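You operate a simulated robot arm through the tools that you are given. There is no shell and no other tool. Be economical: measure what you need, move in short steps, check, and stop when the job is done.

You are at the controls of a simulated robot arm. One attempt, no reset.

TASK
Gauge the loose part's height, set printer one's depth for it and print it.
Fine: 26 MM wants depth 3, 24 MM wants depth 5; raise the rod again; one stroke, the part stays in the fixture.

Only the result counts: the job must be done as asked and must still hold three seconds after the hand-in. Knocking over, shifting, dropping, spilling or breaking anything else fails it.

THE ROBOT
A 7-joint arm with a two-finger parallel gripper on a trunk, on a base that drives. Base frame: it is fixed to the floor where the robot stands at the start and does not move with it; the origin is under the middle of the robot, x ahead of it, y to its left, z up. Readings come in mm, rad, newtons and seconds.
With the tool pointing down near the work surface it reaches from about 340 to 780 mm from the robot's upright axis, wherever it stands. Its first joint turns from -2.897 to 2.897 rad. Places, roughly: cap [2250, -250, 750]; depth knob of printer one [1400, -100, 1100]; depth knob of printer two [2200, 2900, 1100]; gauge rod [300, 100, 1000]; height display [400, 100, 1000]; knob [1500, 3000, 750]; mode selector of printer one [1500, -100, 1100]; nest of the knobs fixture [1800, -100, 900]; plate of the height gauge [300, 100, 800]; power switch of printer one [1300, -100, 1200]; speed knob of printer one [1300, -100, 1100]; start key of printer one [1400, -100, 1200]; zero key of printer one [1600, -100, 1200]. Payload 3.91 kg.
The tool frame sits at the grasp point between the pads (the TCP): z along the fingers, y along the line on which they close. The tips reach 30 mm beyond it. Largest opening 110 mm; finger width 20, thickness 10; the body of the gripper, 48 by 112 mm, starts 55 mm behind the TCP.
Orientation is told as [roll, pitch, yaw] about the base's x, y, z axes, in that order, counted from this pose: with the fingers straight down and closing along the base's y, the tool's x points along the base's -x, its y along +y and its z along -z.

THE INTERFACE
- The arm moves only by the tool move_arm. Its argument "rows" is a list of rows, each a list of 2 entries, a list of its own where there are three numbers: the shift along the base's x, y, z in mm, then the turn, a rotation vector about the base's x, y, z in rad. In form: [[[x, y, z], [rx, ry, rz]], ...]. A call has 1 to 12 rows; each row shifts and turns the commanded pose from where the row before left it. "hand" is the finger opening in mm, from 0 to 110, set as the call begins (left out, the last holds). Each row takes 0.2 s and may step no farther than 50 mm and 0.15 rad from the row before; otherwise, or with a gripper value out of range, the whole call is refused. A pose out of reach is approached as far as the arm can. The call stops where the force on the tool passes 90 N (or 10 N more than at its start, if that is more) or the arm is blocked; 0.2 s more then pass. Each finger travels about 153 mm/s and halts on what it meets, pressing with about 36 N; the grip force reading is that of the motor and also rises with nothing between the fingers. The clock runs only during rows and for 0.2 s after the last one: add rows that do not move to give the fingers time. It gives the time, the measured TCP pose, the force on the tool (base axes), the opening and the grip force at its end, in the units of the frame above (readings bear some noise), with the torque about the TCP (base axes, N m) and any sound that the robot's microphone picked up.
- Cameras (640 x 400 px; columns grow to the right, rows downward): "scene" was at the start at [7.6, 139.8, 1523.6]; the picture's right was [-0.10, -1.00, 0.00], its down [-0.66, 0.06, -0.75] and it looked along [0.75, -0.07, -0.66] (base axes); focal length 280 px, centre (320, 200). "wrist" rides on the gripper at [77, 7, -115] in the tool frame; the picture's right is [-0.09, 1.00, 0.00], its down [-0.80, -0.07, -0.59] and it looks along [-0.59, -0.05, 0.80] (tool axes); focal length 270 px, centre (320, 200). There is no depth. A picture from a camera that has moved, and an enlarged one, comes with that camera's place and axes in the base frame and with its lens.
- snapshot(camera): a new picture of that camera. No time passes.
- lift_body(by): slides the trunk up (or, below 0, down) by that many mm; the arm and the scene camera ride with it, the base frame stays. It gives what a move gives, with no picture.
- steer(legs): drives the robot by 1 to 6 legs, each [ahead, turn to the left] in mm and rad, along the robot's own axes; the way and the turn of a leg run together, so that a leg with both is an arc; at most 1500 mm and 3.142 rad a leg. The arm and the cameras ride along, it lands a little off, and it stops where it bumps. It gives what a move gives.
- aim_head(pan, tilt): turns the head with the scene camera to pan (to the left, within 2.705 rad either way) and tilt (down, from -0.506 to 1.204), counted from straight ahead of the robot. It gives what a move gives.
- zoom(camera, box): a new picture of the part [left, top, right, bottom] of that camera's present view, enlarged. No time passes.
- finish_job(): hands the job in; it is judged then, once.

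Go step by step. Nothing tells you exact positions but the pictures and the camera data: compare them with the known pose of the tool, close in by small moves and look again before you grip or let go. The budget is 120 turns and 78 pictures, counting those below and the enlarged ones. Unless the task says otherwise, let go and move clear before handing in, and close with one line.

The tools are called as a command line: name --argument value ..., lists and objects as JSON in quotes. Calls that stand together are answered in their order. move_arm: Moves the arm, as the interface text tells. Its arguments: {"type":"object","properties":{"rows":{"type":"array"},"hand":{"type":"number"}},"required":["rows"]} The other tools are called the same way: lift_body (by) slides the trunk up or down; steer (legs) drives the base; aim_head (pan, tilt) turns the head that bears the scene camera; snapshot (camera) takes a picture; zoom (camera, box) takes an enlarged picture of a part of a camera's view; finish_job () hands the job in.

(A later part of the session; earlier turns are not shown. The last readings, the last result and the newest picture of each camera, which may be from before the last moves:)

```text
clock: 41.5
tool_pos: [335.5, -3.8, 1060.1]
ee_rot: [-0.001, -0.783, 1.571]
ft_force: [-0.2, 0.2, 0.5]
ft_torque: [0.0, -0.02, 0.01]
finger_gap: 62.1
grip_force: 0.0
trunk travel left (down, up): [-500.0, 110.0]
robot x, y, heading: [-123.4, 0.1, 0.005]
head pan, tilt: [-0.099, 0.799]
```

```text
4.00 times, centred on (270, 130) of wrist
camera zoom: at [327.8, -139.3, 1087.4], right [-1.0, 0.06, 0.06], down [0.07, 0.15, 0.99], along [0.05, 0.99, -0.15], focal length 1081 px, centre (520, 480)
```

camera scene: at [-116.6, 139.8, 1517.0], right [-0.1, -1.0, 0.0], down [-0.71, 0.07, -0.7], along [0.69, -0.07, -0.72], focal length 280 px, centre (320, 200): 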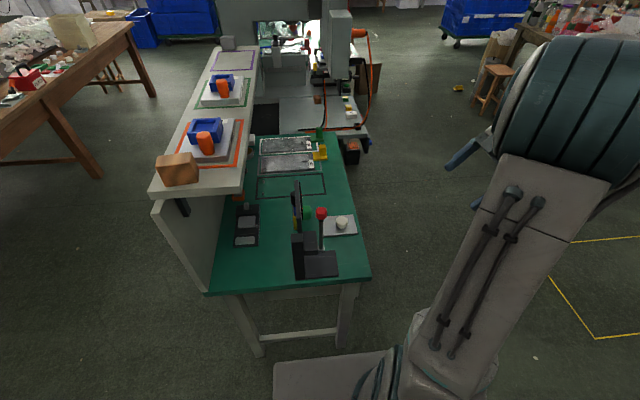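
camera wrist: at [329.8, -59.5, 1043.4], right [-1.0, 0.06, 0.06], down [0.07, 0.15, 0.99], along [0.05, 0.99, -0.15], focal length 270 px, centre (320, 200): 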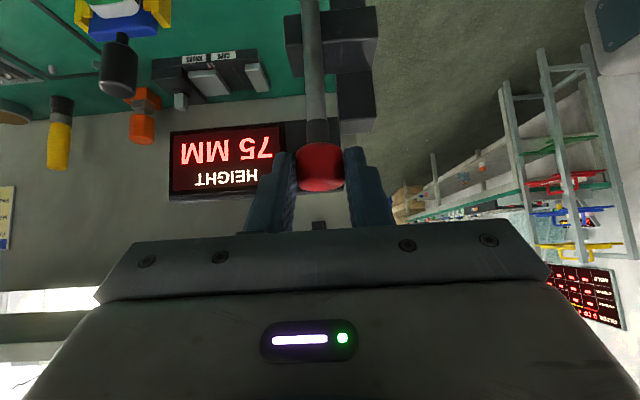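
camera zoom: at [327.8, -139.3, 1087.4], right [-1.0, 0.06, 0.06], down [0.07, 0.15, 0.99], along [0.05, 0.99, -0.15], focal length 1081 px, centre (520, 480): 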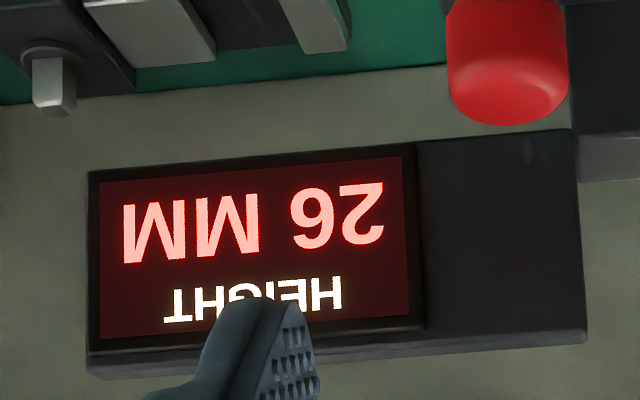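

It reads 26 MM, so depth 3. Now I'll regrip the ball and raise the rod back to the top.

move_arm --rows '[[[2, 0, -15], [0, 0, 0]], [[0, 40, -40], [0, 0, 0]], [[0, 40, -40], [0, 0, 0]], [[0, 0, 0], [0, 0, 0]]]'

move_arm --rows '[[[0, 0, 0], [0, 0, 0]], [[0, 0, 0], [0, 0, 0]], [[0, 0, 10], [0, 0, 0]], [[0, 0, 20], [0, 0, 0]], [[0, 0, 19], [0, 0, 0]], [[0, 0, 0], [0, 0, 0]]]' --hand 10

snapshot --camera "wrist"

```text
refused: row 2 steps farther than a row can; nothing moved
```

```text
clock: 42.9
tool_pos: [335.7, -5.0, 1110.7]
ee_rot: [0.001, -0.783, 1.57]
ft_force: [0.5, 0.5, 0.4]
ft_torque: [0.02, -0.01, -0.03]
finger_gap: 9.9
grip_force: 0.0
trunk travel left (down, up): [-500.0, 110.0]
robot x, y, heading: [-120.9, 2.0, -0.0]
head pan, tilt: [-0.099, 0.799]
```

```text
42 pictures are left
camera wrist: at [328.3, -139.3, 1137.5], right [-1.0, 0.06, 0.06], down [0.07, 0.15, 0.99], along [0.05, 0.99, -0.15], focal length 270 px, centre (320, 200)
```

wrist: 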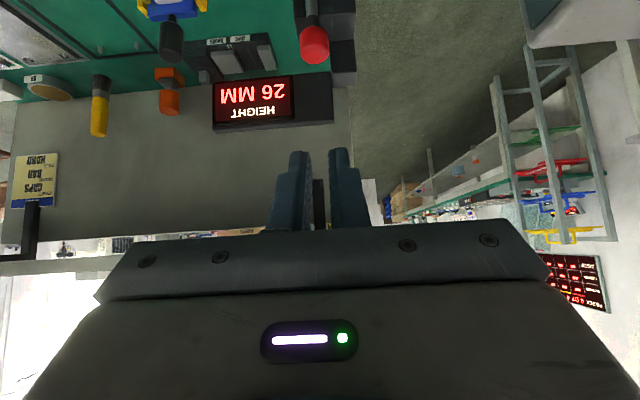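

The first approach was refused because the step was too long. I'll redo it in shorter rows with the hand open.

move_arm --rows '[[[1.8, 0, -32], [0, 0, 0]], [[0, 0, -32], [0, 0, 0]], [[0, 27, -27], [0, 0, 0]], [[0, 27, -27], [0, 0, 0]], [[0, 27, -27], [0, 0, 0]], [[0, 0, 0], [0, 0, 0]]]' --hand 62

zoom --camera "wrist" --box '[200, 60, 440, 240]'

```text
clock: 44.3
tool_pos: [337.3, 75.2, 965.2]
ee_rot: [-0.001, -0.786, 1.572]
ft_force: [-0.5, 0.8, 0.4]
ft_torque: [0.0, -0.02, -0.01]
finger_gap: 62.1
grip_force: 0.1
trunk travel left (down, up): [-500.0, 110.0]
robot x, y, heading: [-123.3, -0.3, 0.0]
head pan, tilt: [-0.099, 0.799]
```

```text
2.22 times, centred on (320, 150) of wrist
camera zoom: at [329.9, -59.5, 992.8], right [-1.0, 0.06, 0.06], down [0.07, 0.15, 0.99], along [0.05, 0.99, -0.15], focal length 601 px, centre (320, 311)
```

zoom: 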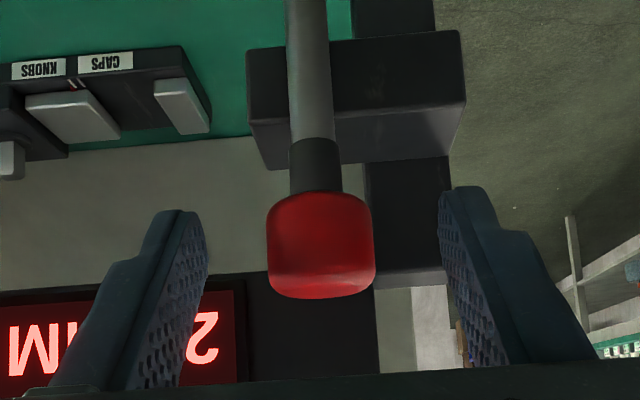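

The ball lies between the fingers. I'll close and lift 49 mm.

move_arm --rows '[[[0, 0, 0], [0, 0, 0]], [[0, 0, 0], [0, 0, 0]], [[0, 0, 10], [0, 0, 0]], [[0, 0, 20], [0, 0, 0]], [[0, 0, 19], [0, 0, 0]], [[0, 0, 0], [0, 0, 0]]]' --hand 10

move_arm --rows '[[[0, 0, 0], [0, 0, 0]], [[0, 0, 0], [0, 0, 0]], [[0, -30, 30], [0, 0, 0]], [[0, -30, 30], [0, 0, 0]], [[0, 0, 0], [0, 0, 0]], [[0, 0, 0], [0, 0, 0]]]' --hand 62

snapshot --camera "wrist"

```text
clock: 45.7
tool_pos: [338.0, 76.4, 1014.0]
ee_rot: [-0.001, -0.783, 1.572]
ft_force: [3.1, 3.9, -3.0]
ft_torque: [0.02, -0.67, -0.3]
finger_gap: 27.1
grip_force: 44.6
trunk travel left (down, up): [-500.0, 110.0]
robot x, y, heading: [-120.7, -0.2, 0.005]
head pan, tilt: [-0.099, 0.799]
```

```text
clock: 47.1
tool_pos: [336.3, 16.2, 1075.4]
ee_rot: [-0.001, -0.784, 1.57]
ft_force: [-0.2, -0.8, 0.3]
ft_torque: [0.0, 0.0, 0.0]
finger_gap: 62.0
grip_force: 0.2
trunk travel left (down, up): [-500.0, 110.0]
robot x, y, heading: [-121.3, 2.1, 0.001]
head pan, tilt: [-0.099, 0.799]
```

```text
40 pictures are left
camera wrist: at [329.1, -119.2, 1102.2], right [-1.0, 0.06, 0.06], down [0.07, 0.15, 0.99], along [0.05, 0.99, -0.15], focal length 270 px, centre (320, 200)
```

wrist: 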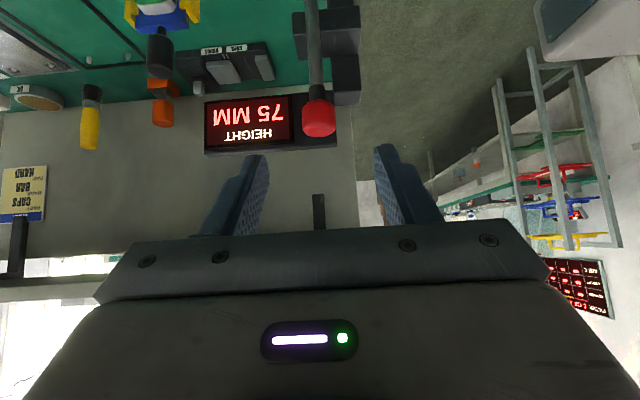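

The rod is back at 75 MM. Now I'll regrip the knob in the same pose as before.

move_arm --rows '[[[0.3, -20, -35], [0, 0, 0]], [[0.3, -21, -40], [0, 0, 0]], [[0, 0, -46], [0, 0, 0]], [[0, 0, -46], [0, 0, 0]], [[0, 25, -25], [0, 0, 0]], [[0, 25, -25], [0, 0, 0]], [[0, 25, -25], [0, 0, 0]], [[0, 25, -25], [0, 0, 0]], [[0, 0, 0], [0, 0, 0]]]'

zoom --camera "wrist" --box '[220, 60, 420, 220]'

```text
clock: 49.1
tool_pos: [339.0, 74.9, 806.6]
ee_rot: [0.001, -0.784, 1.571]
ft_force: [0.1, -0.4, 0.2]
ft_torque: [0.01, 0.03, -0.01]
finger_gap: 62.1
grip_force: 0.0
trunk travel left (down, up): [-500.0, 110.0]
robot x, y, heading: [-120.7, 0.0, 0.006]
head pan, tilt: [-0.099, 0.799]
```

```text
2.50 times, centred on (320, 140) of wrist
camera zoom: at [331.8, -59.7, 835.2], right [-1.0, 0.06, 0.06], down [0.07, 0.15, 0.99], along [0.05, 0.99, -0.15], focal length 676 px, centre (320, 350)
```

zoom: 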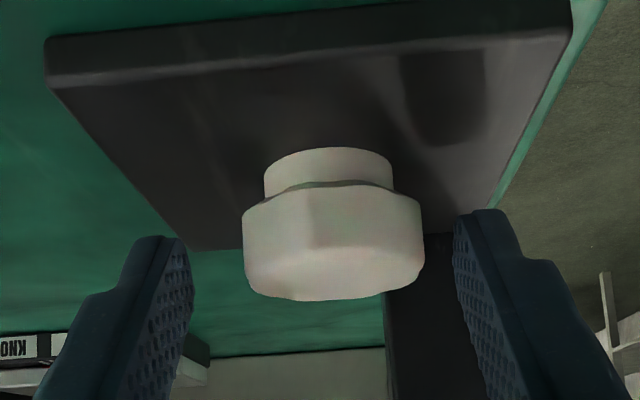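

The knob is about 2 mm toward −x of the finger centre, so I'll shift, close, lift slightly and withdraw.

move_arm --rows '[[[-2, 0, 0], [0, 0, 0]], [[0, 0, 0], [0, 0, 0]]]'

move_arm --rows '[[[0, 0, 0], [0, 0, 0]], [[0, 0, 0], [0, 0, 0]], [[0, 0, 0], [0, 0, 0]], [[0, 0, 8], [0, 0, 0]], [[0, 0, 8], [0, 0, 0]], [[0, -35, 0], [0, 0, 0]], [[0, -35, 0], [0, 0, 0]], [[0, -40, 20], [0, 0, 0]], [[0, -30, 40], [0, 0, 0]], [[0, -30, 40], [0, 0, 0]], [[0, -30, 40], [0, 0, 0]], [[0, 0, 0], [0, 0, 0]]]' --hand 20

zoom --camera "wrist" --box '[180, 40, 460, 240]'

```text
clock: 49.7
tool_pos: [336.9, 75.2, 809.0]
ee_rot: [0.001, -0.783, 1.571]
ft_force: [0.2, -0.1, -0.3]
ft_torque: [0.01, -0.02, 0.01]
finger_gap: 62.1
grip_force: 0.0
trunk travel left (down, up): [-500.0, 110.0]
robot x, y, heading: [-120.7, -2.8, 0.002]
head pan, tilt: [-0.099, 0.799]
```

```text
clock: 52.3
tool_pos: [339.9, -124.2, 963.7]
ee_rot: [0.002, -0.786, 1.573]
ft_force: [0.3, -0.4, 0.1]
ft_torque: [-0.02, 0.01, -0.02]
finger_gap: 38.0
grip_force: 36.3
trunk travel left (down, up): [-500.0, 110.0]
robot x, y, heading: [-122.8, 1.4, -0.004]
head pan, tilt: [-0.099, 0.799]
```

```text
2.00 times, centred on (320, 140) of wrist
camera zoom: at [331.1, -259.6, 990.7], right [-1.0, 0.06, 0.06], down [0.07, 0.15, 0.99], along [0.05, 0.99, -0.15], focal length 541 px, centre (320, 320)
```

zoom: 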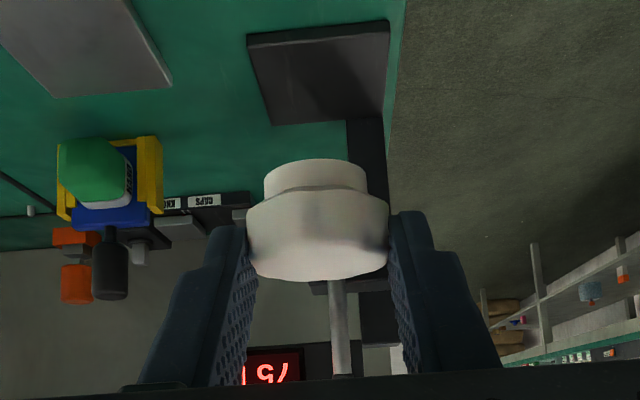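

The knob is held. I'll turn the tool to point ahead of the robot and raise it, then look for the drive route on the right side.

move_arm --rows '[[[3, 0, 14], [0, 0, -0.143]], [[3, 0, 14], [0, 0, -0.143]], [[3, 0, 14], [0, 0, -0.143]], [[3, 0, 14], [0, 0, -0.143]], [[3, 0, 14], [0, 0, -0.143]], [[3, 0, 14], [0, 0, -0.143]], [[3, 0, 14], [0, 0, -0.143]], [[3, 0, 14], [0, 0, -0.143]], [[3, 0, 14], [0, 0, -0.143]], [[3, 0, 14], [0, 0, -0.143]], [[3, 0, 14], [0, 0, -0.141]], [[0, 0, 0], [0, 0, 0]]]'

aim_head --pan -0.55 --tilt 0.4

snapshot --camera "scene"

```text
clock: 54.9
tool_pos: [369.6, -124.9, 1117.2]
ee_rot: [0.001, -0.783, -0.001]
ft_force: [-0.2, -0.1, -0.5]
ft_torque: [-0.02, -0.02, 0.01]
finger_gap: 38.1
grip_force: 36.2
trunk travel left (down, up): [-500.0, 110.0]
robot x, y, heading: [-120.8, -0.7, -0.002]
head pan, tilt: [-0.099, 0.799]
```

```text
clock: 55.8
tool_pos: [370.0, -124.4, 1118.3]
ee_rot: [0.001, -0.782, -0.001]
ft_force: [0.1, 0.2, 0.2]
ft_torque: [0.01, 0.01, 0.02]
finger_gap: 38.2
grip_force: 36.0
trunk travel left (down, up): [-500.0, 110.0]
robot x, y, heading: [-122.1, 0.8, 0.001]
head pan, tilt: [-0.55, 0.4]
```

```text
37 pictures are left
camera scene: at [-117.8, 99.6, 1552.0], right [-0.52, -0.85, 0.0], down [-0.33, 0.2, -0.92], along [0.79, -0.48, -0.39], focal length 280 px, centre (320, 200)
```

scene: 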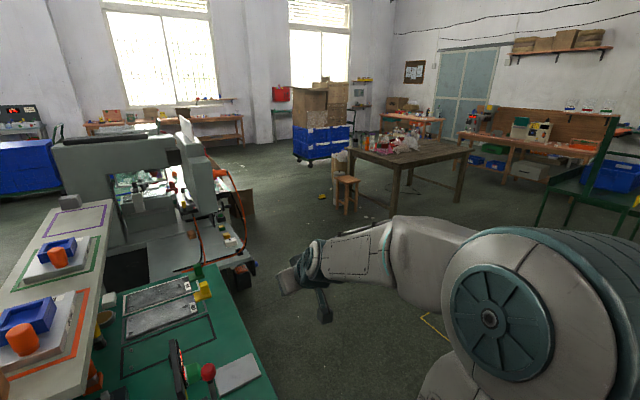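

The floor to the right is clear for several metres. I'll drive along a lane at y ≈ −850 to face printer one from x ≈ 1580.

steer --legs '[[0, -1.571], [850, 0], [0, 1.571], [1500, 0], [200, 0], [0, 1.571]]'

aim_head --pan 0.15 --tilt 0.5

snapshot --camera "scene"

```text
clock: 80.2
tool_pos: [1715.8, -354.4, 1116.9]
ee_rot: [0.001, -0.783, 1.583]
ft_force: [-0.4, 0.3, 0.4]
ft_torque: [-0.02, -0.02, -0.01]
finger_gap: 37.8
grip_force: 36.1
trunk travel left (down, up): [-500.0, 110.0]
robot x, y, heading: [1599.9, -843.1, 1.582]
head pan, tilt: [-0.55, 0.4]
```

```text
clock: 81.2
tool_pos: [1715.8, -353.9, 1118.5]
ee_rot: [0.0, -0.783, 1.582]
ft_force: [-0.2, -0.5, -0.4]
ft_torque: [0.03, 0.01, 0.02]
finger_gap: 37.9
grip_force: 35.8
trunk travel left (down, up): [-500.0, 110.0]
robot x, y, heading: [1595.1, -846.1, 1.589]
head pan, tilt: [0.15, 0.499]
```

```text
36 pictures are left
camera scene: at [1434.8, -836.5, 1542.9], right [0.99, 0.16, 0.0], down [0.08, -0.47, -0.88], along [-0.14, 0.87, -0.48], focal length 280 px, centre (320, 200)
```

scene: 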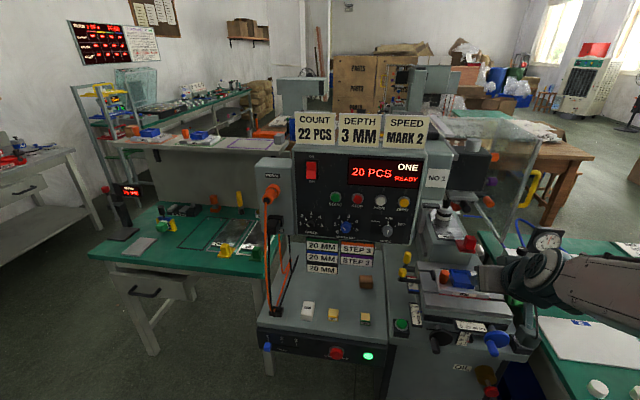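

Printer one's panel is in view: ON, 20 PCS READY, with knobs and notes. I'll enlarge the panel and the fixture area.

zoom --camera "scene" --box '[285, 140, 435, 280]'

zoom --camera "scene" --box '[380, 180, 560, 380]'

```text
2.86 times, centred on (360, 210) of scene
camera zoom: at [1434.8, -836.5, 1542.9], right [0.99, 0.16, 0.0], down [0.08, -0.47, -0.88], along [-0.14, 0.87, -0.48], focal length 799 px, centre (206, 171)
```

zoom: 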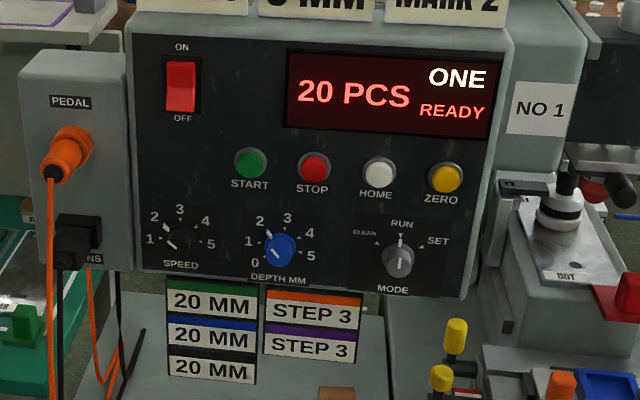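

```text
2.00 times, centred on (470, 280) of scene
camera zoom: at [1434.8, -836.5, 1542.9], right [0.99, 0.16, 0.0], down [0.08, -0.47, -0.88], along [-0.14, 0.87, -0.48], focal length 560 px, centre (20, 40)
```

zoom: 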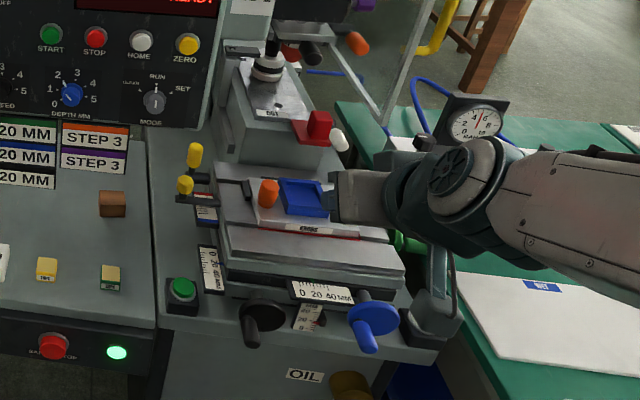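

Depth dial runs 0–5 with 3 at the top, and mode is RUN. The nest is the blue box near [1773, −111, 900]. I'll drive 110 mm closer and view the nest through the wrist camera.

steer --legs '[[110, 0]]'

snapshot --camera "wrist"

zoom --camera "scene" --box '[380, 180, 560, 330]'

```text
clock: 82.4
tool_pos: [1715.6, -244.6, 1117.5]
ee_rot: [-0.001, -0.785, 1.585]
ft_force: [-0.4, -0.5, -1.0]
ft_torque: [-0.03, -0.01, 0.03]
finger_gap: 37.9
grip_force: 35.7
trunk travel left (down, up): [-500.0, 110.0]
robot x, y, heading: [1596.6, -733.6, 1.58]
head pan, tilt: [0.15, 0.499]
```

```text
33 pictures are left
camera wrist: at [1709.2, -378.4, 1144.2], right [-1.0, 0.05, 0.06], down [0.07, 0.15, 0.99], along [0.04, 0.99, -0.15], focal length 270 px, centre (320, 200)
```

wrist: 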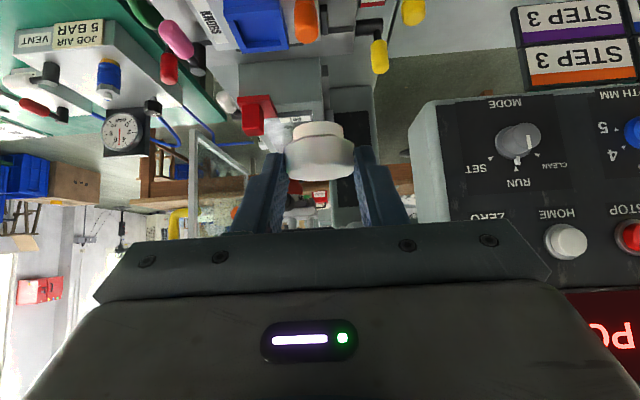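

```text
2.67 times, centred on (470, 255) of scene
camera zoom: at [1433.4, -725.0, 1542.9], right [0.99, 0.16, 0.0], down [0.08, -0.47, -0.88], along [-0.14, 0.87, -0.48], focal length 746 px, centre (-80, 53)
```

zoom: 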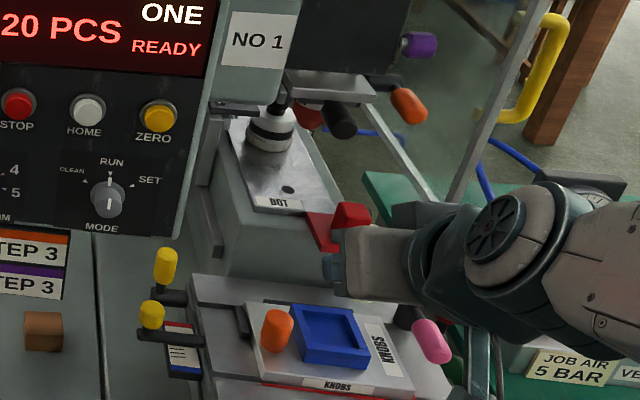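

I'll drop back a little to see the nest past the held knob.

move_arm --rows '[[[-10, -30, -30], [0, 0, 0]], [[-10, -30, -30], [0, 0, 0]], [[0, 0, 0], [0, 0, 0]]]'

zoom --camera "wrist" --box '[150, 0, 410, 190]'

```text
clock: 83.2
tool_pos: [1693.9, -303.4, 1055.6]
ee_rot: [0.0, -0.785, 1.584]
ft_force: [0.2, 0.1, -0.8]
ft_torque: [0.0, 0.0, 0.04]
finger_gap: 37.7
grip_force: 35.9
trunk travel left (down, up): [-500.0, 110.0]
robot x, y, heading: [1595.3, -736.5, 1.584]
head pan, tilt: [0.15, 0.499]
```

```text
2.11 times, centred on (280, 95) of wrist
camera zoom: at [1688.2, -438.9, 1083.3], right [-1.0, 0.05, 0.06], down [0.07, 0.15, 0.99], along [0.04, 0.99, -0.15], focal length 569 px, centre (404, 421)
```

zoom: 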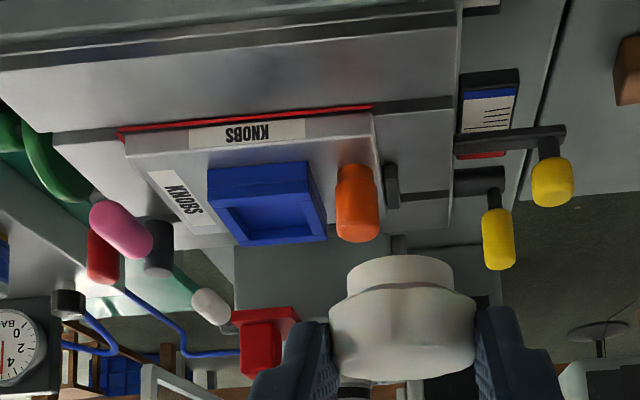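

I'll enlarge the nest itself.

zoom --camera "wrist" --box '[210, 50, 350, 130]'

zoom --camera "scene" --box '[420, 240, 540, 330]'

```text
4.57 times, centred on (280, 90) of wrist
camera zoom: at [1688.2, -438.9, 1083.3], right [-1.0, 0.05, 0.06], down [0.07, 0.15, 0.99], along [0.04, 0.99, -0.15], focal length 1236 px, centre (503, 703)
```

zoom: 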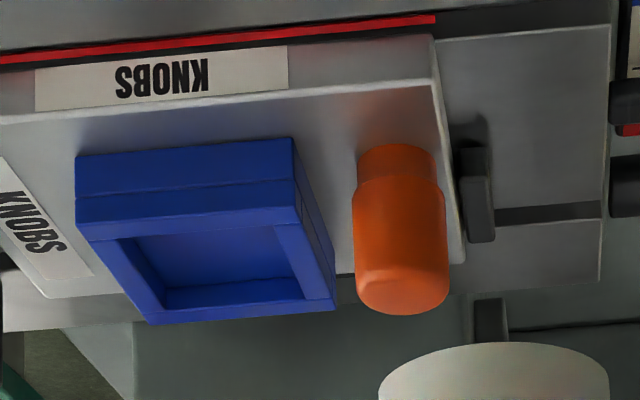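

```text
4.44 times, centred on (480, 285) of scene
camera zoom: at [1433.3, -725.9, 1542.9], right [0.99, 0.16, 0.0], down [0.08, -0.47, -0.88], along [-0.14, 0.87, -0.48], focal length 1244 px, centre (-391, -178)
```

zoom: 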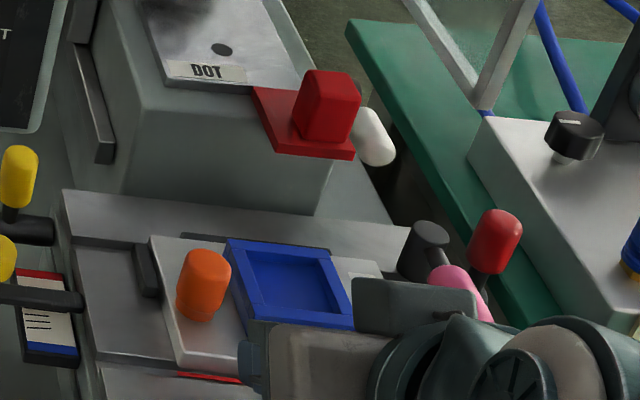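

The nest top is near z 890, centred about [1783, −92], with a cavity about 45 mm wide. I'll move to a standoff in front of and above it, then look.

move_arm --rows '[[[44, 0, 0], [0, 0, 0]], [[45, 0, 0], [0, 0, 0]], [[0, 40, -20], [0, 0, 0]], [[0, 40, -20], [0, 0, 0]], [[0, 40, -20], [0, 0, 0]], [[0, 0, 0], [0, 0, 0]]]'

zoom --camera "wrist" --box '[200, 40, 440, 200]'

zoom --camera "scene" --box '[420, 220, 540, 330]'

```text
clock: 84.6
tool_pos: [1784.1, -185.1, 996.8]
ee_rot: [-0.001, -0.784, 1.584]
ft_force: [1.2, -0.2, 0.1]
ft_torque: [-0.03, 0.0, -0.03]
finger_gap: 37.9
grip_force: 36.0
trunk travel left (down, up): [-500.0, 110.0]
robot x, y, heading: [1593.2, -736.0, 1.582]
head pan, tilt: [0.15, 0.499]
```

```text
2.50 times, centred on (320, 120) of wrist
camera zoom: at [1779.3, -321.1, 1024.4], right [-1.0, 0.05, 0.06], down [0.07, 0.15, 0.99], along [0.04, 0.99, -0.15], focal length 676 px, centre (320, 400)
```

zoom: 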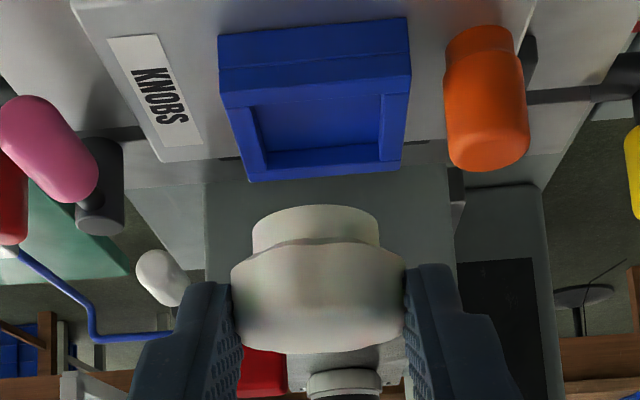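

```text
3.64 times, centred on (480, 275) of scene
camera zoom: at [1433.4, -725.5, 1542.9], right [0.99, 0.16, 0.0], down [0.08, -0.47, -0.88], along [-0.14, 0.87, -0.48], focal length 1017 px, centre (-262, -73)
```

zoom: 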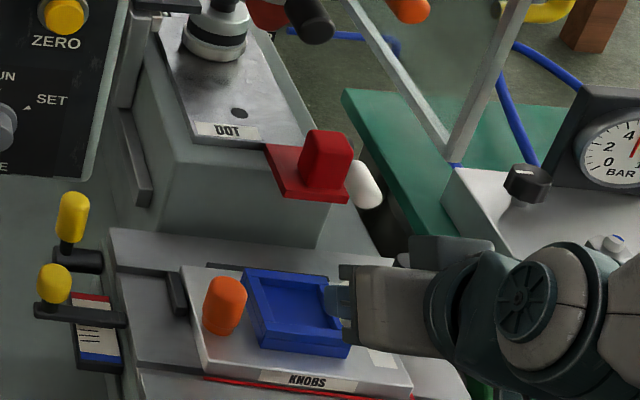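

The nest centre refines to about [1783, −90], with the rim at 890. I'll bring the knob right above it.

move_arm --rows '[[[-1, 30, 0], [0, 0, 0]], [[0, 30, -10], [0, 0, 0]], [[0, 21, -20], [0, 0, 0]], [[0, 0, -26], [0, 0, 0]], [[0, 0, 0], [0, 0, 0]]]'

zoom --camera "wrist" --box '[200, 40, 440, 200]'

zoom --camera "scene" --box '[420, 240, 520, 320]'

```text
clock: 85.8
tool_pos: [1784.5, -102.8, 942.5]
ee_rot: [0.0, -0.782, 1.583]
ft_force: [-0.5, -0.4, -0.3]
ft_torque: [-0.01, -0.02, 0.03]
finger_gap: 37.7
grip_force: 35.9
trunk travel left (down, up): [-500.0, 110.0]
robot x, y, heading: [1590.6, -735.2, 1.586]
head pan, tilt: [0.15, 0.499]
```

```text
2.50 times, centred on (320, 120) of wrist
camera zoom: at [1778.0, -237.9, 969.3], right [-1.0, 0.05, 0.06], down [0.07, 0.15, 0.99], along [0.04, 0.99, -0.15], focal length 676 px, centre (320, 400)
```

zoom: 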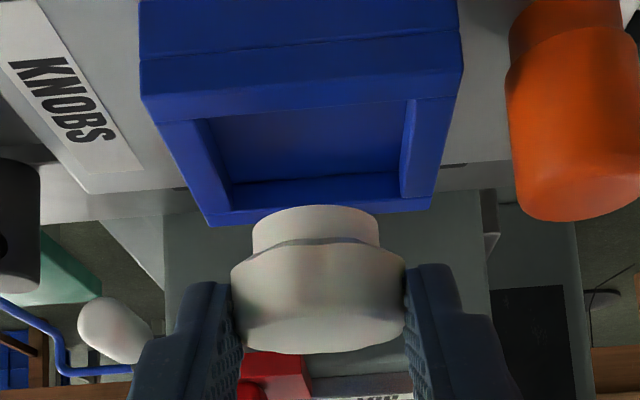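

```text
5.00 times, centred on (470, 280) of scene
camera zoom: at [1433.5, -725.7, 1542.9], right [0.99, 0.16, 0.0], down [0.08, -0.47, -0.88], along [-0.14, 0.87, -0.48], focal length 1399 px, centre (-430, -200)
```

zoom: 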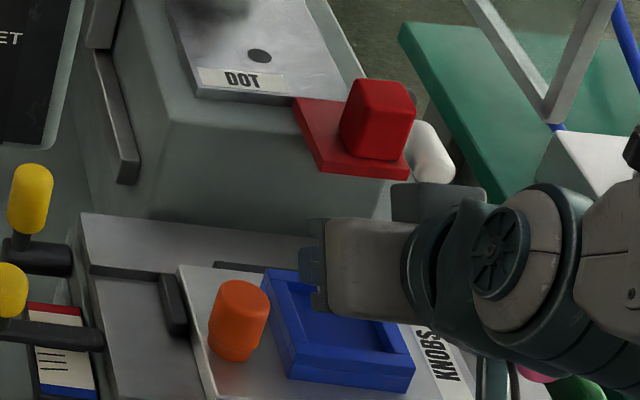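

The knob is aligned within about 2 mm of the nest centre. I'll correct that and lower.

move_arm --rows '[[[0.5, -1.5, -8], [0, 0, 0]], [[0, 0, -8], [0, 0, 0]], [[0, 0, 0], [0, 0, 0]]]'

move_arm --rows '[[[0, 0, -2], [0, 0, 0]], [[0, 0, -1], [0, 0, 0]], [[0, 0, 0], [0, 0, 0]]]'

move_arm --rows '[[[0, 0, -1], [0, 0, 0]], [[0, 0, -1], [0, 0, 0]], [[0, 0, 0], [0, 0, 0]]]'

zoom --camera "wrist" --box '[200, 40, 440, 200]'

```text
clock: 86.6
tool_pos: [1784.5, -104.6, 927.7]
ee_rot: [-0.001, -0.784, 1.584]
ft_force: [-0.3, 0.4, -0.5]
ft_torque: [0.03, 0.0, 0.03]
finger_gap: 37.8
grip_force: 36.2
trunk travel left (down, up): [-500.0, 110.0]
robot x, y, heading: [1594.8, -739.1, 1.585]
head pan, tilt: [0.15, 0.499]
```

```text
clock: 87.4
tool_pos: [1783.6, -105.1, 922.7]
ee_rot: [0.002, -0.784, 1.583]
ft_force: [0.1, 0.7, -1.2]
ft_torque: [0.01, 0.01, -0.01]
finger_gap: 37.8
grip_force: 35.9
trunk travel left (down, up): [-500.0, 110.0]
robot x, y, heading: [1595.3, -737.9, 1.583]
head pan, tilt: [0.15, 0.499]
```

```text
clock: 88.2
tool_pos: [1783.8, -104.3, 920.5]
ee_rot: [-0.001, -0.784, 1.583]
ft_force: [0.3, -0.2, -0.1]
ft_torque: [0.02, 0.0, -0.02]
finger_gap: 37.9
grip_force: 36.0
trunk travel left (down, up): [-500.0, 110.0]
robot x, y, heading: [1595.7, -734.2, 1.585]
head pan, tilt: [0.15, 0.499]
```

```text
2.50 times, centred on (320, 120) of wrist
camera zoom: at [1778.0, -239.6, 947.4], right [-1.0, 0.05, 0.06], down [0.07, 0.15, 0.99], along [0.04, 0.99, -0.15], focal length 676 px, centre (320, 400)
```

zoom: 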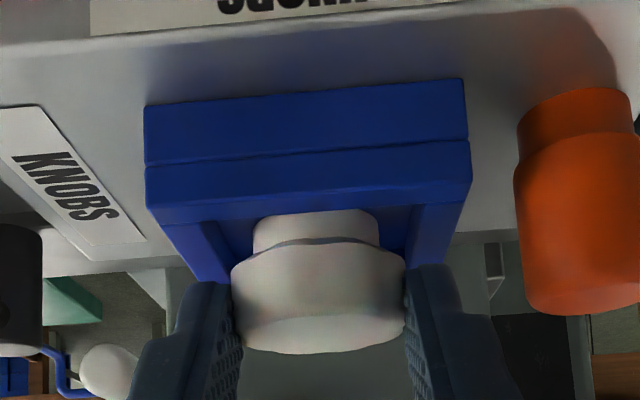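

The knob is centred in the cavity and not yet down. I'll keep lowering slowly.

move_arm --rows '[[[0, 0, -1], [0, 0, 0]], [[0, 0, -1], [0, 0, 0]], [[0, 0, 0], [0, 0, 0]]]'

move_arm --rows '[[[0, 0, -1], [0, 0, 0]], [[0, 0, -1], [0, 0, 0]], [[0, 0, 0], [0, 0, 0]]]'

move_arm --rows '[[[0, 0, -1], [0, 0, 0]], [[0, 0, -1], [0, 0, 0]], [[0, 0, 0], [0, 0, 0]]]'

```text
clock: 89.0
tool_pos: [1783.2, -104.8, 916.8]
ee_rot: [0.001, -0.784, 1.584]
ft_force: [0.0, 0.6, -0.3]
ft_torque: [-0.03, 0.0, 0.0]
finger_gap: 37.8
grip_force: 36.3
trunk travel left (down, up): [-500.0, 110.0]
robot x, y, heading: [1597.1, -732.9, 1.583]
head pan, tilt: [0.15, 0.499]
```

```text
clock: 89.8
tool_pos: [1783.6, -105.3, 916.8]
ee_rot: [-0.001, -0.785, 1.583]
ft_force: [1.1, 0.1, 3.0]
ft_torque: [0.04, -0.06, -0.08]
finger_gap: 37.8
grip_force: 36.0
trunk travel left (down, up): [-500.0, 110.0]
robot x, y, heading: [1595.4, -734.4, 1.579]
head pan, tilt: [0.15, 0.499]
```

```text
clock: 90.6
tool_pos: [1783.8, -105.9, 915.2]
ee_rot: [-0.001, -0.788, 1.584]
ft_force: [1.6, 0.8, 17.1]
ft_torque: [0.41, -0.03, 0.0]
finger_gap: 38.2
grip_force: 36.1
trunk travel left (down, up): [-500.0, 110.0]
robot x, y, heading: [1597.6, -740.2, 1.584]
head pan, tilt: [0.15, 0.499]
```

Contact at about 916. I'll look before releasing.

move_arm --rows '[[[0, 0, 2], [0, 0, 0]], [[0, 0, 0], [0, 0, 0]]]'

zoom --camera "wrist" --box '[220, 70, 420, 200]'

```text
clock: 91.2
tool_pos: [1784.0, -104.7, 916.2]
ee_rot: [0.002, -0.786, 1.584]
ft_force: [-0.2, 3.0, 11.6]
ft_torque: [0.36, 0.08, 0.02]
finger_gap: 37.6
grip_force: 36.1
trunk travel left (down, up): [-500.0, 110.0]
robot x, y, heading: [1597.2, -737.8, 1.582]
head pan, tilt: [0.15, 0.499]
```

```text
3.08 times, centred on (320, 135) of wrist
camera zoom: at [1777.8, -240.0, 943.6], right [-1.0, 0.05, 0.06], down [0.07, 0.15, 0.99], along [0.04, 0.99, -0.15], focal length 832 px, centre (320, 400)
```

zoom: 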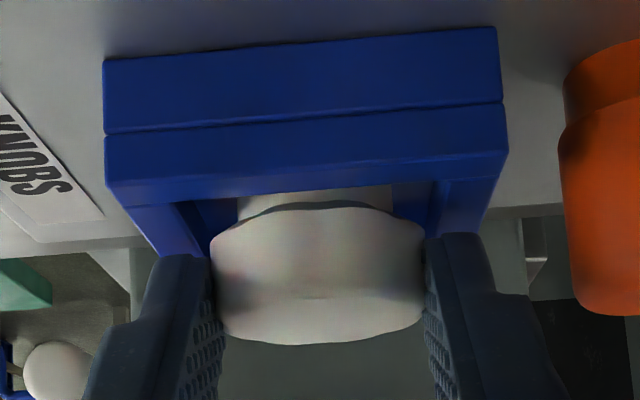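

The stem is inside the cavity, so I'll open the fingers modestly and back off along the axis.

move_arm --rows '[[[0, 0, 1], [0, 0, 0]], [[0, 0, 0], [0, 0, 0]]]' --hand 52

move_arm --rows '[[[0, -10, 10], [0, 0, 0]], [[0, -30, 30], [0, 0, 0]], [[0, -30, 30], [0, 0, 0]], [[0, -30, 30], [0, 0, 0]], [[0, 0, 0], [0, 0, 0]]]'

zoom --camera "wrist" --box '[230, 50, 410, 170]'

zoom --camera "scene" --box '[300, 130, 540, 330]'

```text
clock: 91.8
tool_pos: [1783.8, -105.7, 917.0]
ee_rot: [0.001, -0.782, 1.582]
ft_force: [0.0, 0.6, 0.0]
ft_torque: [-0.01, 0.0, 0.01]
finger_gap: 51.7
grip_force: 0.0
trunk travel left (down, up): [-500.0, 110.0]
robot x, y, heading: [1600.2, -735.5, 1.579]
head pan, tilt: [0.15, 0.499]
```

```text
clock: 93.0
tool_pos: [1783.2, -203.9, 1018.5]
ee_rot: [0.0, -0.784, 1.585]
ft_force: [0.2, -0.4, 1.0]
ft_torque: [0.03, 0.02, -0.02]
finger_gap: 51.9
grip_force: 0.0
trunk travel left (down, up): [-500.0, 110.0]
robot x, y, heading: [1592.2, -737.8, 1.58]
head pan, tilt: [0.15, 0.499]
```

```text
3.33 times, centred on (320, 110) of wrist
camera zoom: at [1778.6, -339.4, 1045.0], right [-1.0, 0.05, 0.06], down [0.07, 0.15, 0.99], along [0.04, 0.99, -0.15], focal length 901 px, centre (320, 500)
```

zoom: 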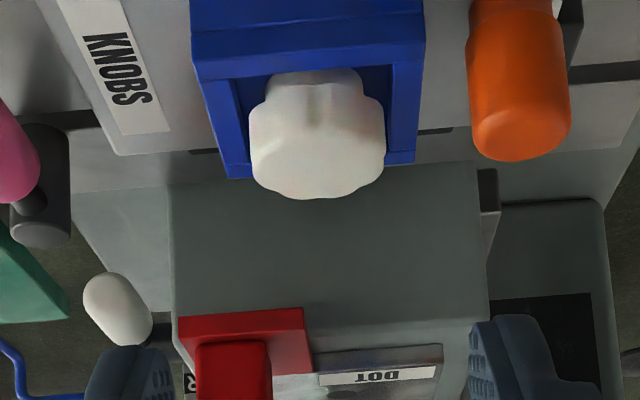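

```text
2.00 times, centred on (420, 230) of scene
camera zoom: at [1433.4, -726.0, 1542.9], right [0.99, 0.16, 0.0], down [0.08, -0.47, -0.88], along [-0.14, 0.87, -0.48], focal length 560 px, centre (120, 140)
```

zoom: 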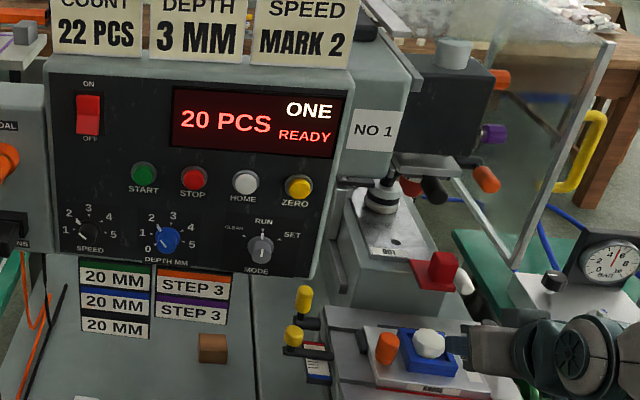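

The knob sits in the nest and the panel reads READY. Next is the depth knob, near [1402, −107, 1052]; I'll check its present setting.

zoom --camera "scene" --box '[310, 220, 370, 270]'

```text
8.00 times, centred on (340, 245) of scene
camera zoom: at [1433.4, -726.0, 1542.9], right [0.99, 0.16, 0.0], down [0.08, -0.47, -0.88], along [-0.14, 0.87, -0.48], focal length 2238 px, centre (160, -160)
```

zoom: 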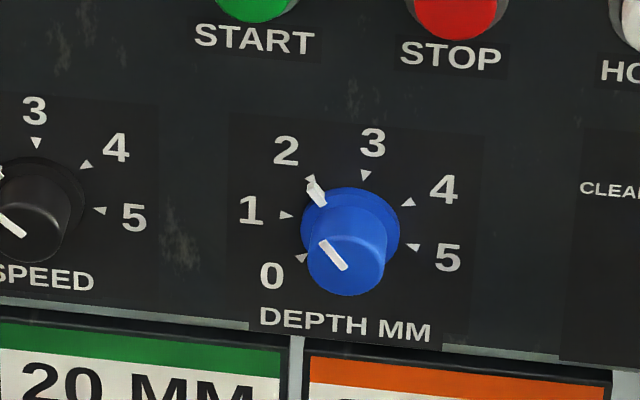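

The depth knob points to 2; it needs one step clockwise to 3. I'll bring the tool to horizontal in front of it.

move_arm --rows '[[[0, -40, 12], [0, 0, 0]], [[0, -40, 12], [0, 0, 0]], [[-45, -16, 10], [0.0982, 0, 0]], [[-48, 0, 0], [0.0982, 0, 0]], [[-48, 0, 0], [0.0982, 0, 0]], [[-48, 0, 0], [0.0982, 0, 0]], [[-48, 0, 0], [0.0982, 0, 0]], [[-48, 0, 0], [0.0982, 0, 0]], [[-48, 0, 0], [0.0982, 0, 0]], [[-48, 0, 0], [0.0982, 0, 0]], [[0, 0, 0], [0, 0, -0.013]], [[0, 0, 0], [0, 0, 0]]]'

snapshot --camera "wrist"

```text
clock: 95.6
tool_pos: [1421.1, -212.9, 1093.0]
ee_rot: [-1.576, -1.562, -3.14]
ft_force: [-0.2, -0.4, 0.1]
ft_torque: [-0.03, 0.01, 0.0]
finger_gap: 52.0
grip_force: 0.1
out of reach, approached as far as the arm can: row 4, 5, 6, 7, 8
trunk travel left (down, up): [-500.0, 110.0]
robot x, y, heading: [1598.0, -739.1, 1.579]
head pan, tilt: [0.15, 0.499]
```

```text
19 pictures are left
camera wrist: at [1414.3, -326.6, 1016.7], right [-1.0, 0.0, 0.08], down [0.06, -0.59, 0.8], along [0.05, 0.8, 0.59], focal length 270 px, centre (320, 200)
```

wrist: 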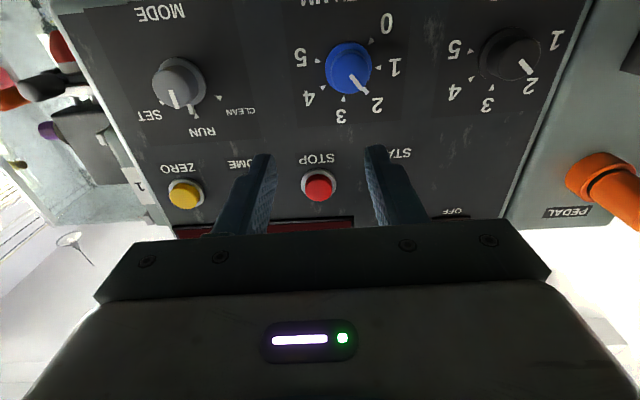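

The dial is clear from here, with the knob near [1399, −109, 1056]. I'll line up and approach to a short standoff.

move_arm --rows '[[[-11, 0, -18], [0, 0, 0]], [[-11, 0, -19], [0, 0, 0]], [[0, 20, 0], [0, 0, 0]], [[0, 18, 0], [0, 0, 0]], [[0, 0, 0], [0, 0, 0]]]' --hand 56

snapshot --camera "wrist"

```text
clock: 96.8
tool_pos: [1398.8, -175.7, 1056.3]
ee_rot: [-1.488, -1.561, 3.058]
ft_force: [0.3, 0.1, 0.0]
ft_torque: [0.03, 0.01, -0.01]
finger_gap: 56.0
grip_force: 0.1
trunk travel left (down, up): [-500.0, 110.0]
robot x, y, heading: [1601.6, -735.0, 1.582]
head pan, tilt: [0.15, 0.499]
```

```text
18 pictures are left
camera wrist: at [1391.4, -290.0, 979.5], right [-1.0, 0.0, 0.08], down [0.06, -0.59, 0.8], along [0.05, 0.8, 0.59], focal length 270 px, centre (320, 200)
```

wrist: 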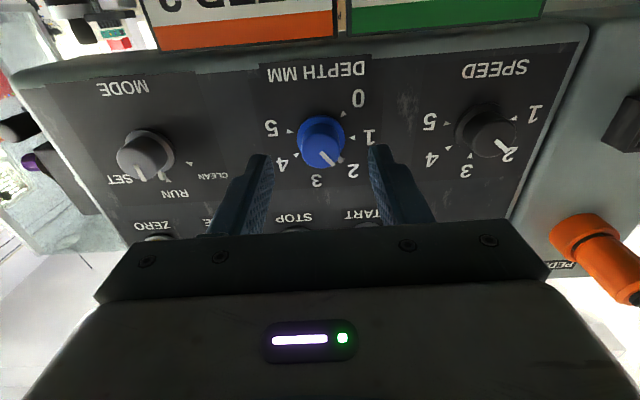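

The knob sits on the tool axis. I'll advance, close, and check.

move_arm --rows '[[[0, 15, 0], [0, 0, 0]], [[0, 15, 0], [0, 0, 0]], [[0, 13, 0], [0, 0, 0]], [[0, 0, 0], [0, 0, 0]]]'

move_arm --rows '[[[0, 0, 0], [0, 0, 0]], [[0, 0, 0], [0, 0, 0]]]' --hand 10

zoom --camera "wrist" --box '[220, 60, 420, 220]'

```text
clock: 97.8
tool_pos: [1397.4, -137.9, 1055.5]
ee_rot: [-1.391, -1.558, 2.958]
ft_force: [1.0, -29.2, -8.1]
ft_torque: [-0.12, -0.31, 0.94]
finger_gap: 55.2
grip_force: 0.1
trunk travel left (down, up): [-500.0, 110.0]
robot x, y, heading: [1596.1, -735.8, 1.589]
head pan, tilt: [0.15, 0.499]
```

```text
clock: 98.4
tool_pos: [1398.7, -135.9, 1059.1]
ee_rot: [-1.923, -1.56, -2.793]
ft_force: [-2.5, -32.9, 0.2]
ft_torque: [-0.3, 0.17, 1.13]
finger_gap: 26.8
grip_force: 16.6
trunk travel left (down, up): [-500.0, 110.0]
robot x, y, heading: [1600.1, -735.6, 1.583]
head pan, tilt: [0.15, 0.499]
```

```text
2.50 times, centred on (320, 140) of wrist
camera zoom: at [1390.8, -251.1, 981.7], right [-1.0, 0.0, 0.08], down [0.06, -0.6, 0.8], along [0.05, 0.8, 0.6], focal length 676 px, centre (320, 350)
```

zoom: 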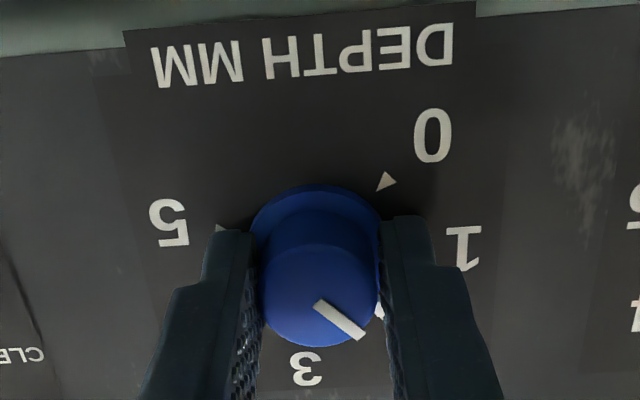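

The tips press the panel at about 33 N. I'll open, back off 7 mm and close again.

move_arm --rows '[[[0, 0, 0], [0, 0, 0]], [[0, -7, -1], [0, 0, 0]], [[0, 0, 0], [0, 0, 0]]]' --hand 42

move_arm --rows '[[[0, 0, 0], [0, 0, 0]], [[0, 0, 0], [0, 0, 0]]]' --hand 10

```text
clock: 99.2
tool_pos: [1397.5, -139.5, 1055.0]
ee_rot: [-1.598, -1.56, -3.117]
ft_force: [-0.1, -1.1, 0.0]
ft_torque: [0.01, -0.01, 0.01]
finger_gap: 42.2
grip_force: 0.0
trunk travel left (down, up): [-500.0, 110.0]
robot x, y, heading: [1593.9, -734.7, 1.58]
head pan, tilt: [0.15, 0.499]
```

```text
clock: 99.8
tool_pos: [1398.2, -139.1, 1053.8]
ee_rot: [-1.559, -1.561, 3.125]
ft_force: [1.7, 4.4, 2.0]
ft_torque: [0.03, 0.02, 0.58]
finger_gap: 25.3
grip_force: 44.9
trunk travel left (down, up): [-500.0, 110.0]
robot x, y, heading: [1596.2, -738.5, 1.583]
head pan, tilt: [0.15, 0.499]
```

The knob is gripped cleanly. I'll turn it clockwise about +y by 0.84 rad.

move_arm --rows '[[[0, 0, 0], [0, 0.14, 0]], [[0, 0, 0], [0, 0.14, 0]], [[0, 0, 0], [0, 0.14, 0]], [[0, 0, 0], [0, 0.14, 0]], [[0, 0, 0], [0, 0.14, 0]], [[0, 0, 0], [0, 0.14, 0]], [[0, 0, 0], [0, 0, 0]]]'

zoom --camera "wrist" --box '[200, 50, 440, 230]'

```text
clock: 101.4
tool_pos: [1396.4, -140.2, 1055.9]
ee_rot: [1.573, -0.738, 0.0]
ft_force: [-13.8, 14.7, 23.6]
ft_torque: [-0.1, -0.07, 0.9]
finger_gap: 25.6
grip_force: 44.9
trunk travel left (down, up): [-500.0, 110.0]
robot x, y, heading: [1600.0, -732.6, 1.586]
head pan, tilt: [0.15, 0.499]
```

```text
2.22 times, centred on (320, 140) of wrist
camera zoom: at [1334.2, -254.0, 1009.6], right [-0.6, 0.0, 0.8], down [0.64, -0.59, 0.49], along [0.47, 0.8, 0.36], focal length 601 px, centre (320, 333)
```

zoom: 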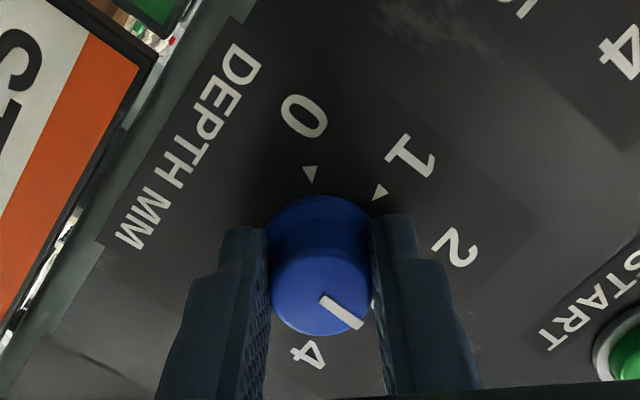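

The knob followed the hand; I'll release, back off and read the dial.

move_arm --rows '[[[0, 0, 0], [0, 0, 0]], [[0, 0, 0], [0, 0, 0]], [[0, -25, 0], [0, 0, 0]], [[0, -25, 0], [0, 0, 0]], [[0, 0, 0], [0, 0, 0]]]' --hand 56

zoom --camera "wrist" --box '[220, 60, 420, 220]'

```text
clock: 102.6
tool_pos: [1400.0, -190.9, 1054.9]
ee_rot: [1.568, -0.741, -0.002]
ft_force: [0.2, 0.5, 0.1]
ft_torque: [-0.04, 0.01, -0.02]
finger_gap: 56.1
grip_force: 0.1
trunk travel left (down, up): [-500.0, 110.0]
robot x, y, heading: [1598.1, -734.1, 1.583]
head pan, tilt: [0.15, 0.499]
```

```text
2.50 times, centred on (320, 140) of wrist
camera zoom: at [1337.5, -304.7, 1008.6], right [-0.61, 0.0, 0.8], down [0.64, -0.59, 0.49], along [0.47, 0.8, 0.36], focal length 676 px, centre (320, 350)
```

zoom: 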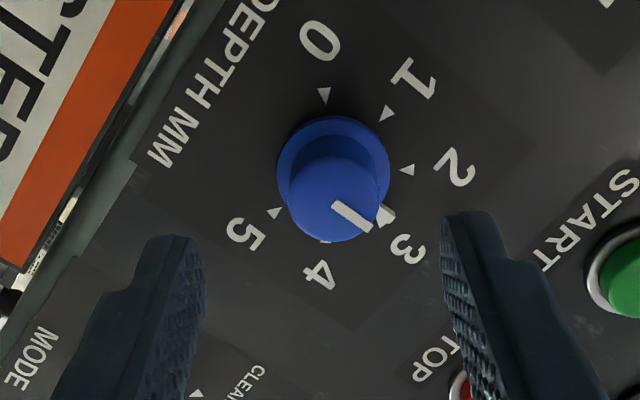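

The pointer is on 3. START is near [1366, −112, 1156]; I'll close the fingers and line up in front of it.

move_arm --rows '[[[-11, 0, 34], [0, 0, 0]], [[-11, 0, 34], [0, 0, 0]], [[-12, 0, 33], [0, 0, 0]], [[0, 15, 0], [0, 0, 0]], [[0, 0, 0], [0, 0, 0]]]' --hand 0

snapshot --camera "wrist"

zoom --camera "scene" --box '[260, 140, 560, 330]'

```text
clock: 103.8
tool_pos: [1366.0, -175.5, 1156.2]
ee_rot: [1.565, -0.74, 0.002]
ft_force: [-0.3, -0.3, -0.2]
ft_torque: [0.01, -0.03, -0.01]
finger_gap: 0.1
grip_force: 36.1
trunk travel left (down, up): [-500.0, 110.0]
robot x, y, heading: [1600.6, -733.3, 1.586]
head pan, tilt: [0.15, 0.499]
```

```text
14 pictures are left
camera wrist: at [1303.0, -288.7, 1109.8], right [-0.61, 0.0, 0.8], down [0.64, -0.59, 0.49], along [0.47, 0.8, 0.36], focal length 270 px, centre (320, 200)
```

wrist: 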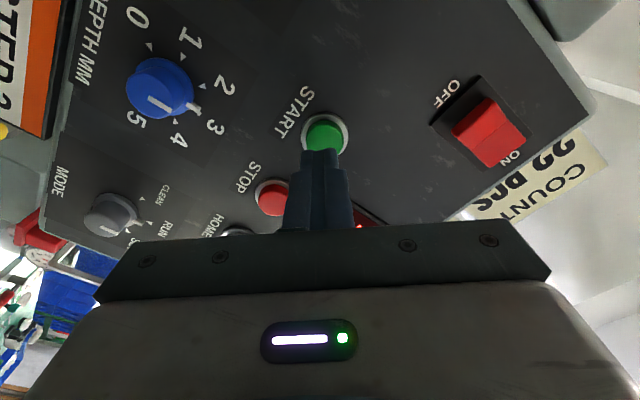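

```text
2.11 times, centred on (410, 235) of scene
camera zoom: at [1432.9, -725.6, 1542.9], right [0.99, 0.16, 0.0], down [0.08, -0.47, -0.88], along [-0.14, 0.87, -0.48], focal length 589 px, centre (130, 126)
```

zoom: 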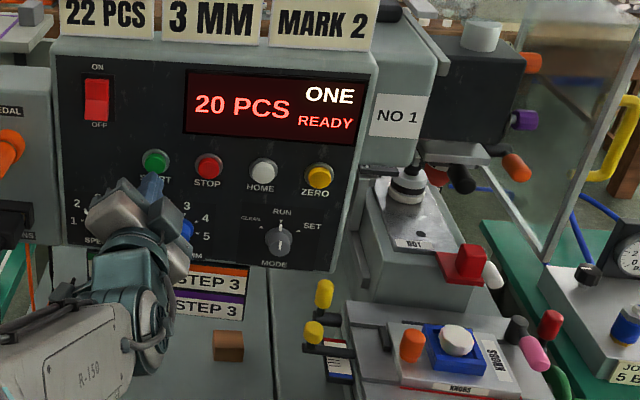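

Everything is lined up, with the key a few mm toward −x. I'll correct that and press in small steps, watching the force and sound.

move_arm --rows '[[[-5, 10, 1], [0, 0, 0]], [[0, 10, 0], [0, 0, 0]], [[0, 0, 0], [0, 0, 0]]]'

move_arm --rows '[[[0, 3, 0], [0, 0, 0]], [[0, 3, 0], [0, 0, 0]]]'

```text
clock: 104.6
tool_pos: [1359.8, -153.9, 1156.2]
ee_rot: [1.566, -0.74, 0.001]
ft_force: [0.4, 0.5, 1.0]
ft_torque: [-0.01, -0.01, 0.01]
finger_gap: 0.0
grip_force: 36.7
trunk travel left (down, up): [-500.0, 110.0]
robot x, y, heading: [1597.6, -735.9, 1.582]
head pan, tilt: [0.15, 0.499]
```

```text
clock: 105.2
tool_pos: [1359.9, -148.4, 1156.8]
ee_rot: [1.567, -0.742, 0.001]
ft_force: [-0.6, -1.6, 0.6]
ft_torque: [-0.04, 0.03, 0.02]
finger_gap: 0.0
grip_force: 35.8
trunk travel left (down, up): [-500.0, 110.0]
robot x, y, heading: [1597.6, -734.3, 1.582]
head pan, tilt: [0.15, 0.499]
```

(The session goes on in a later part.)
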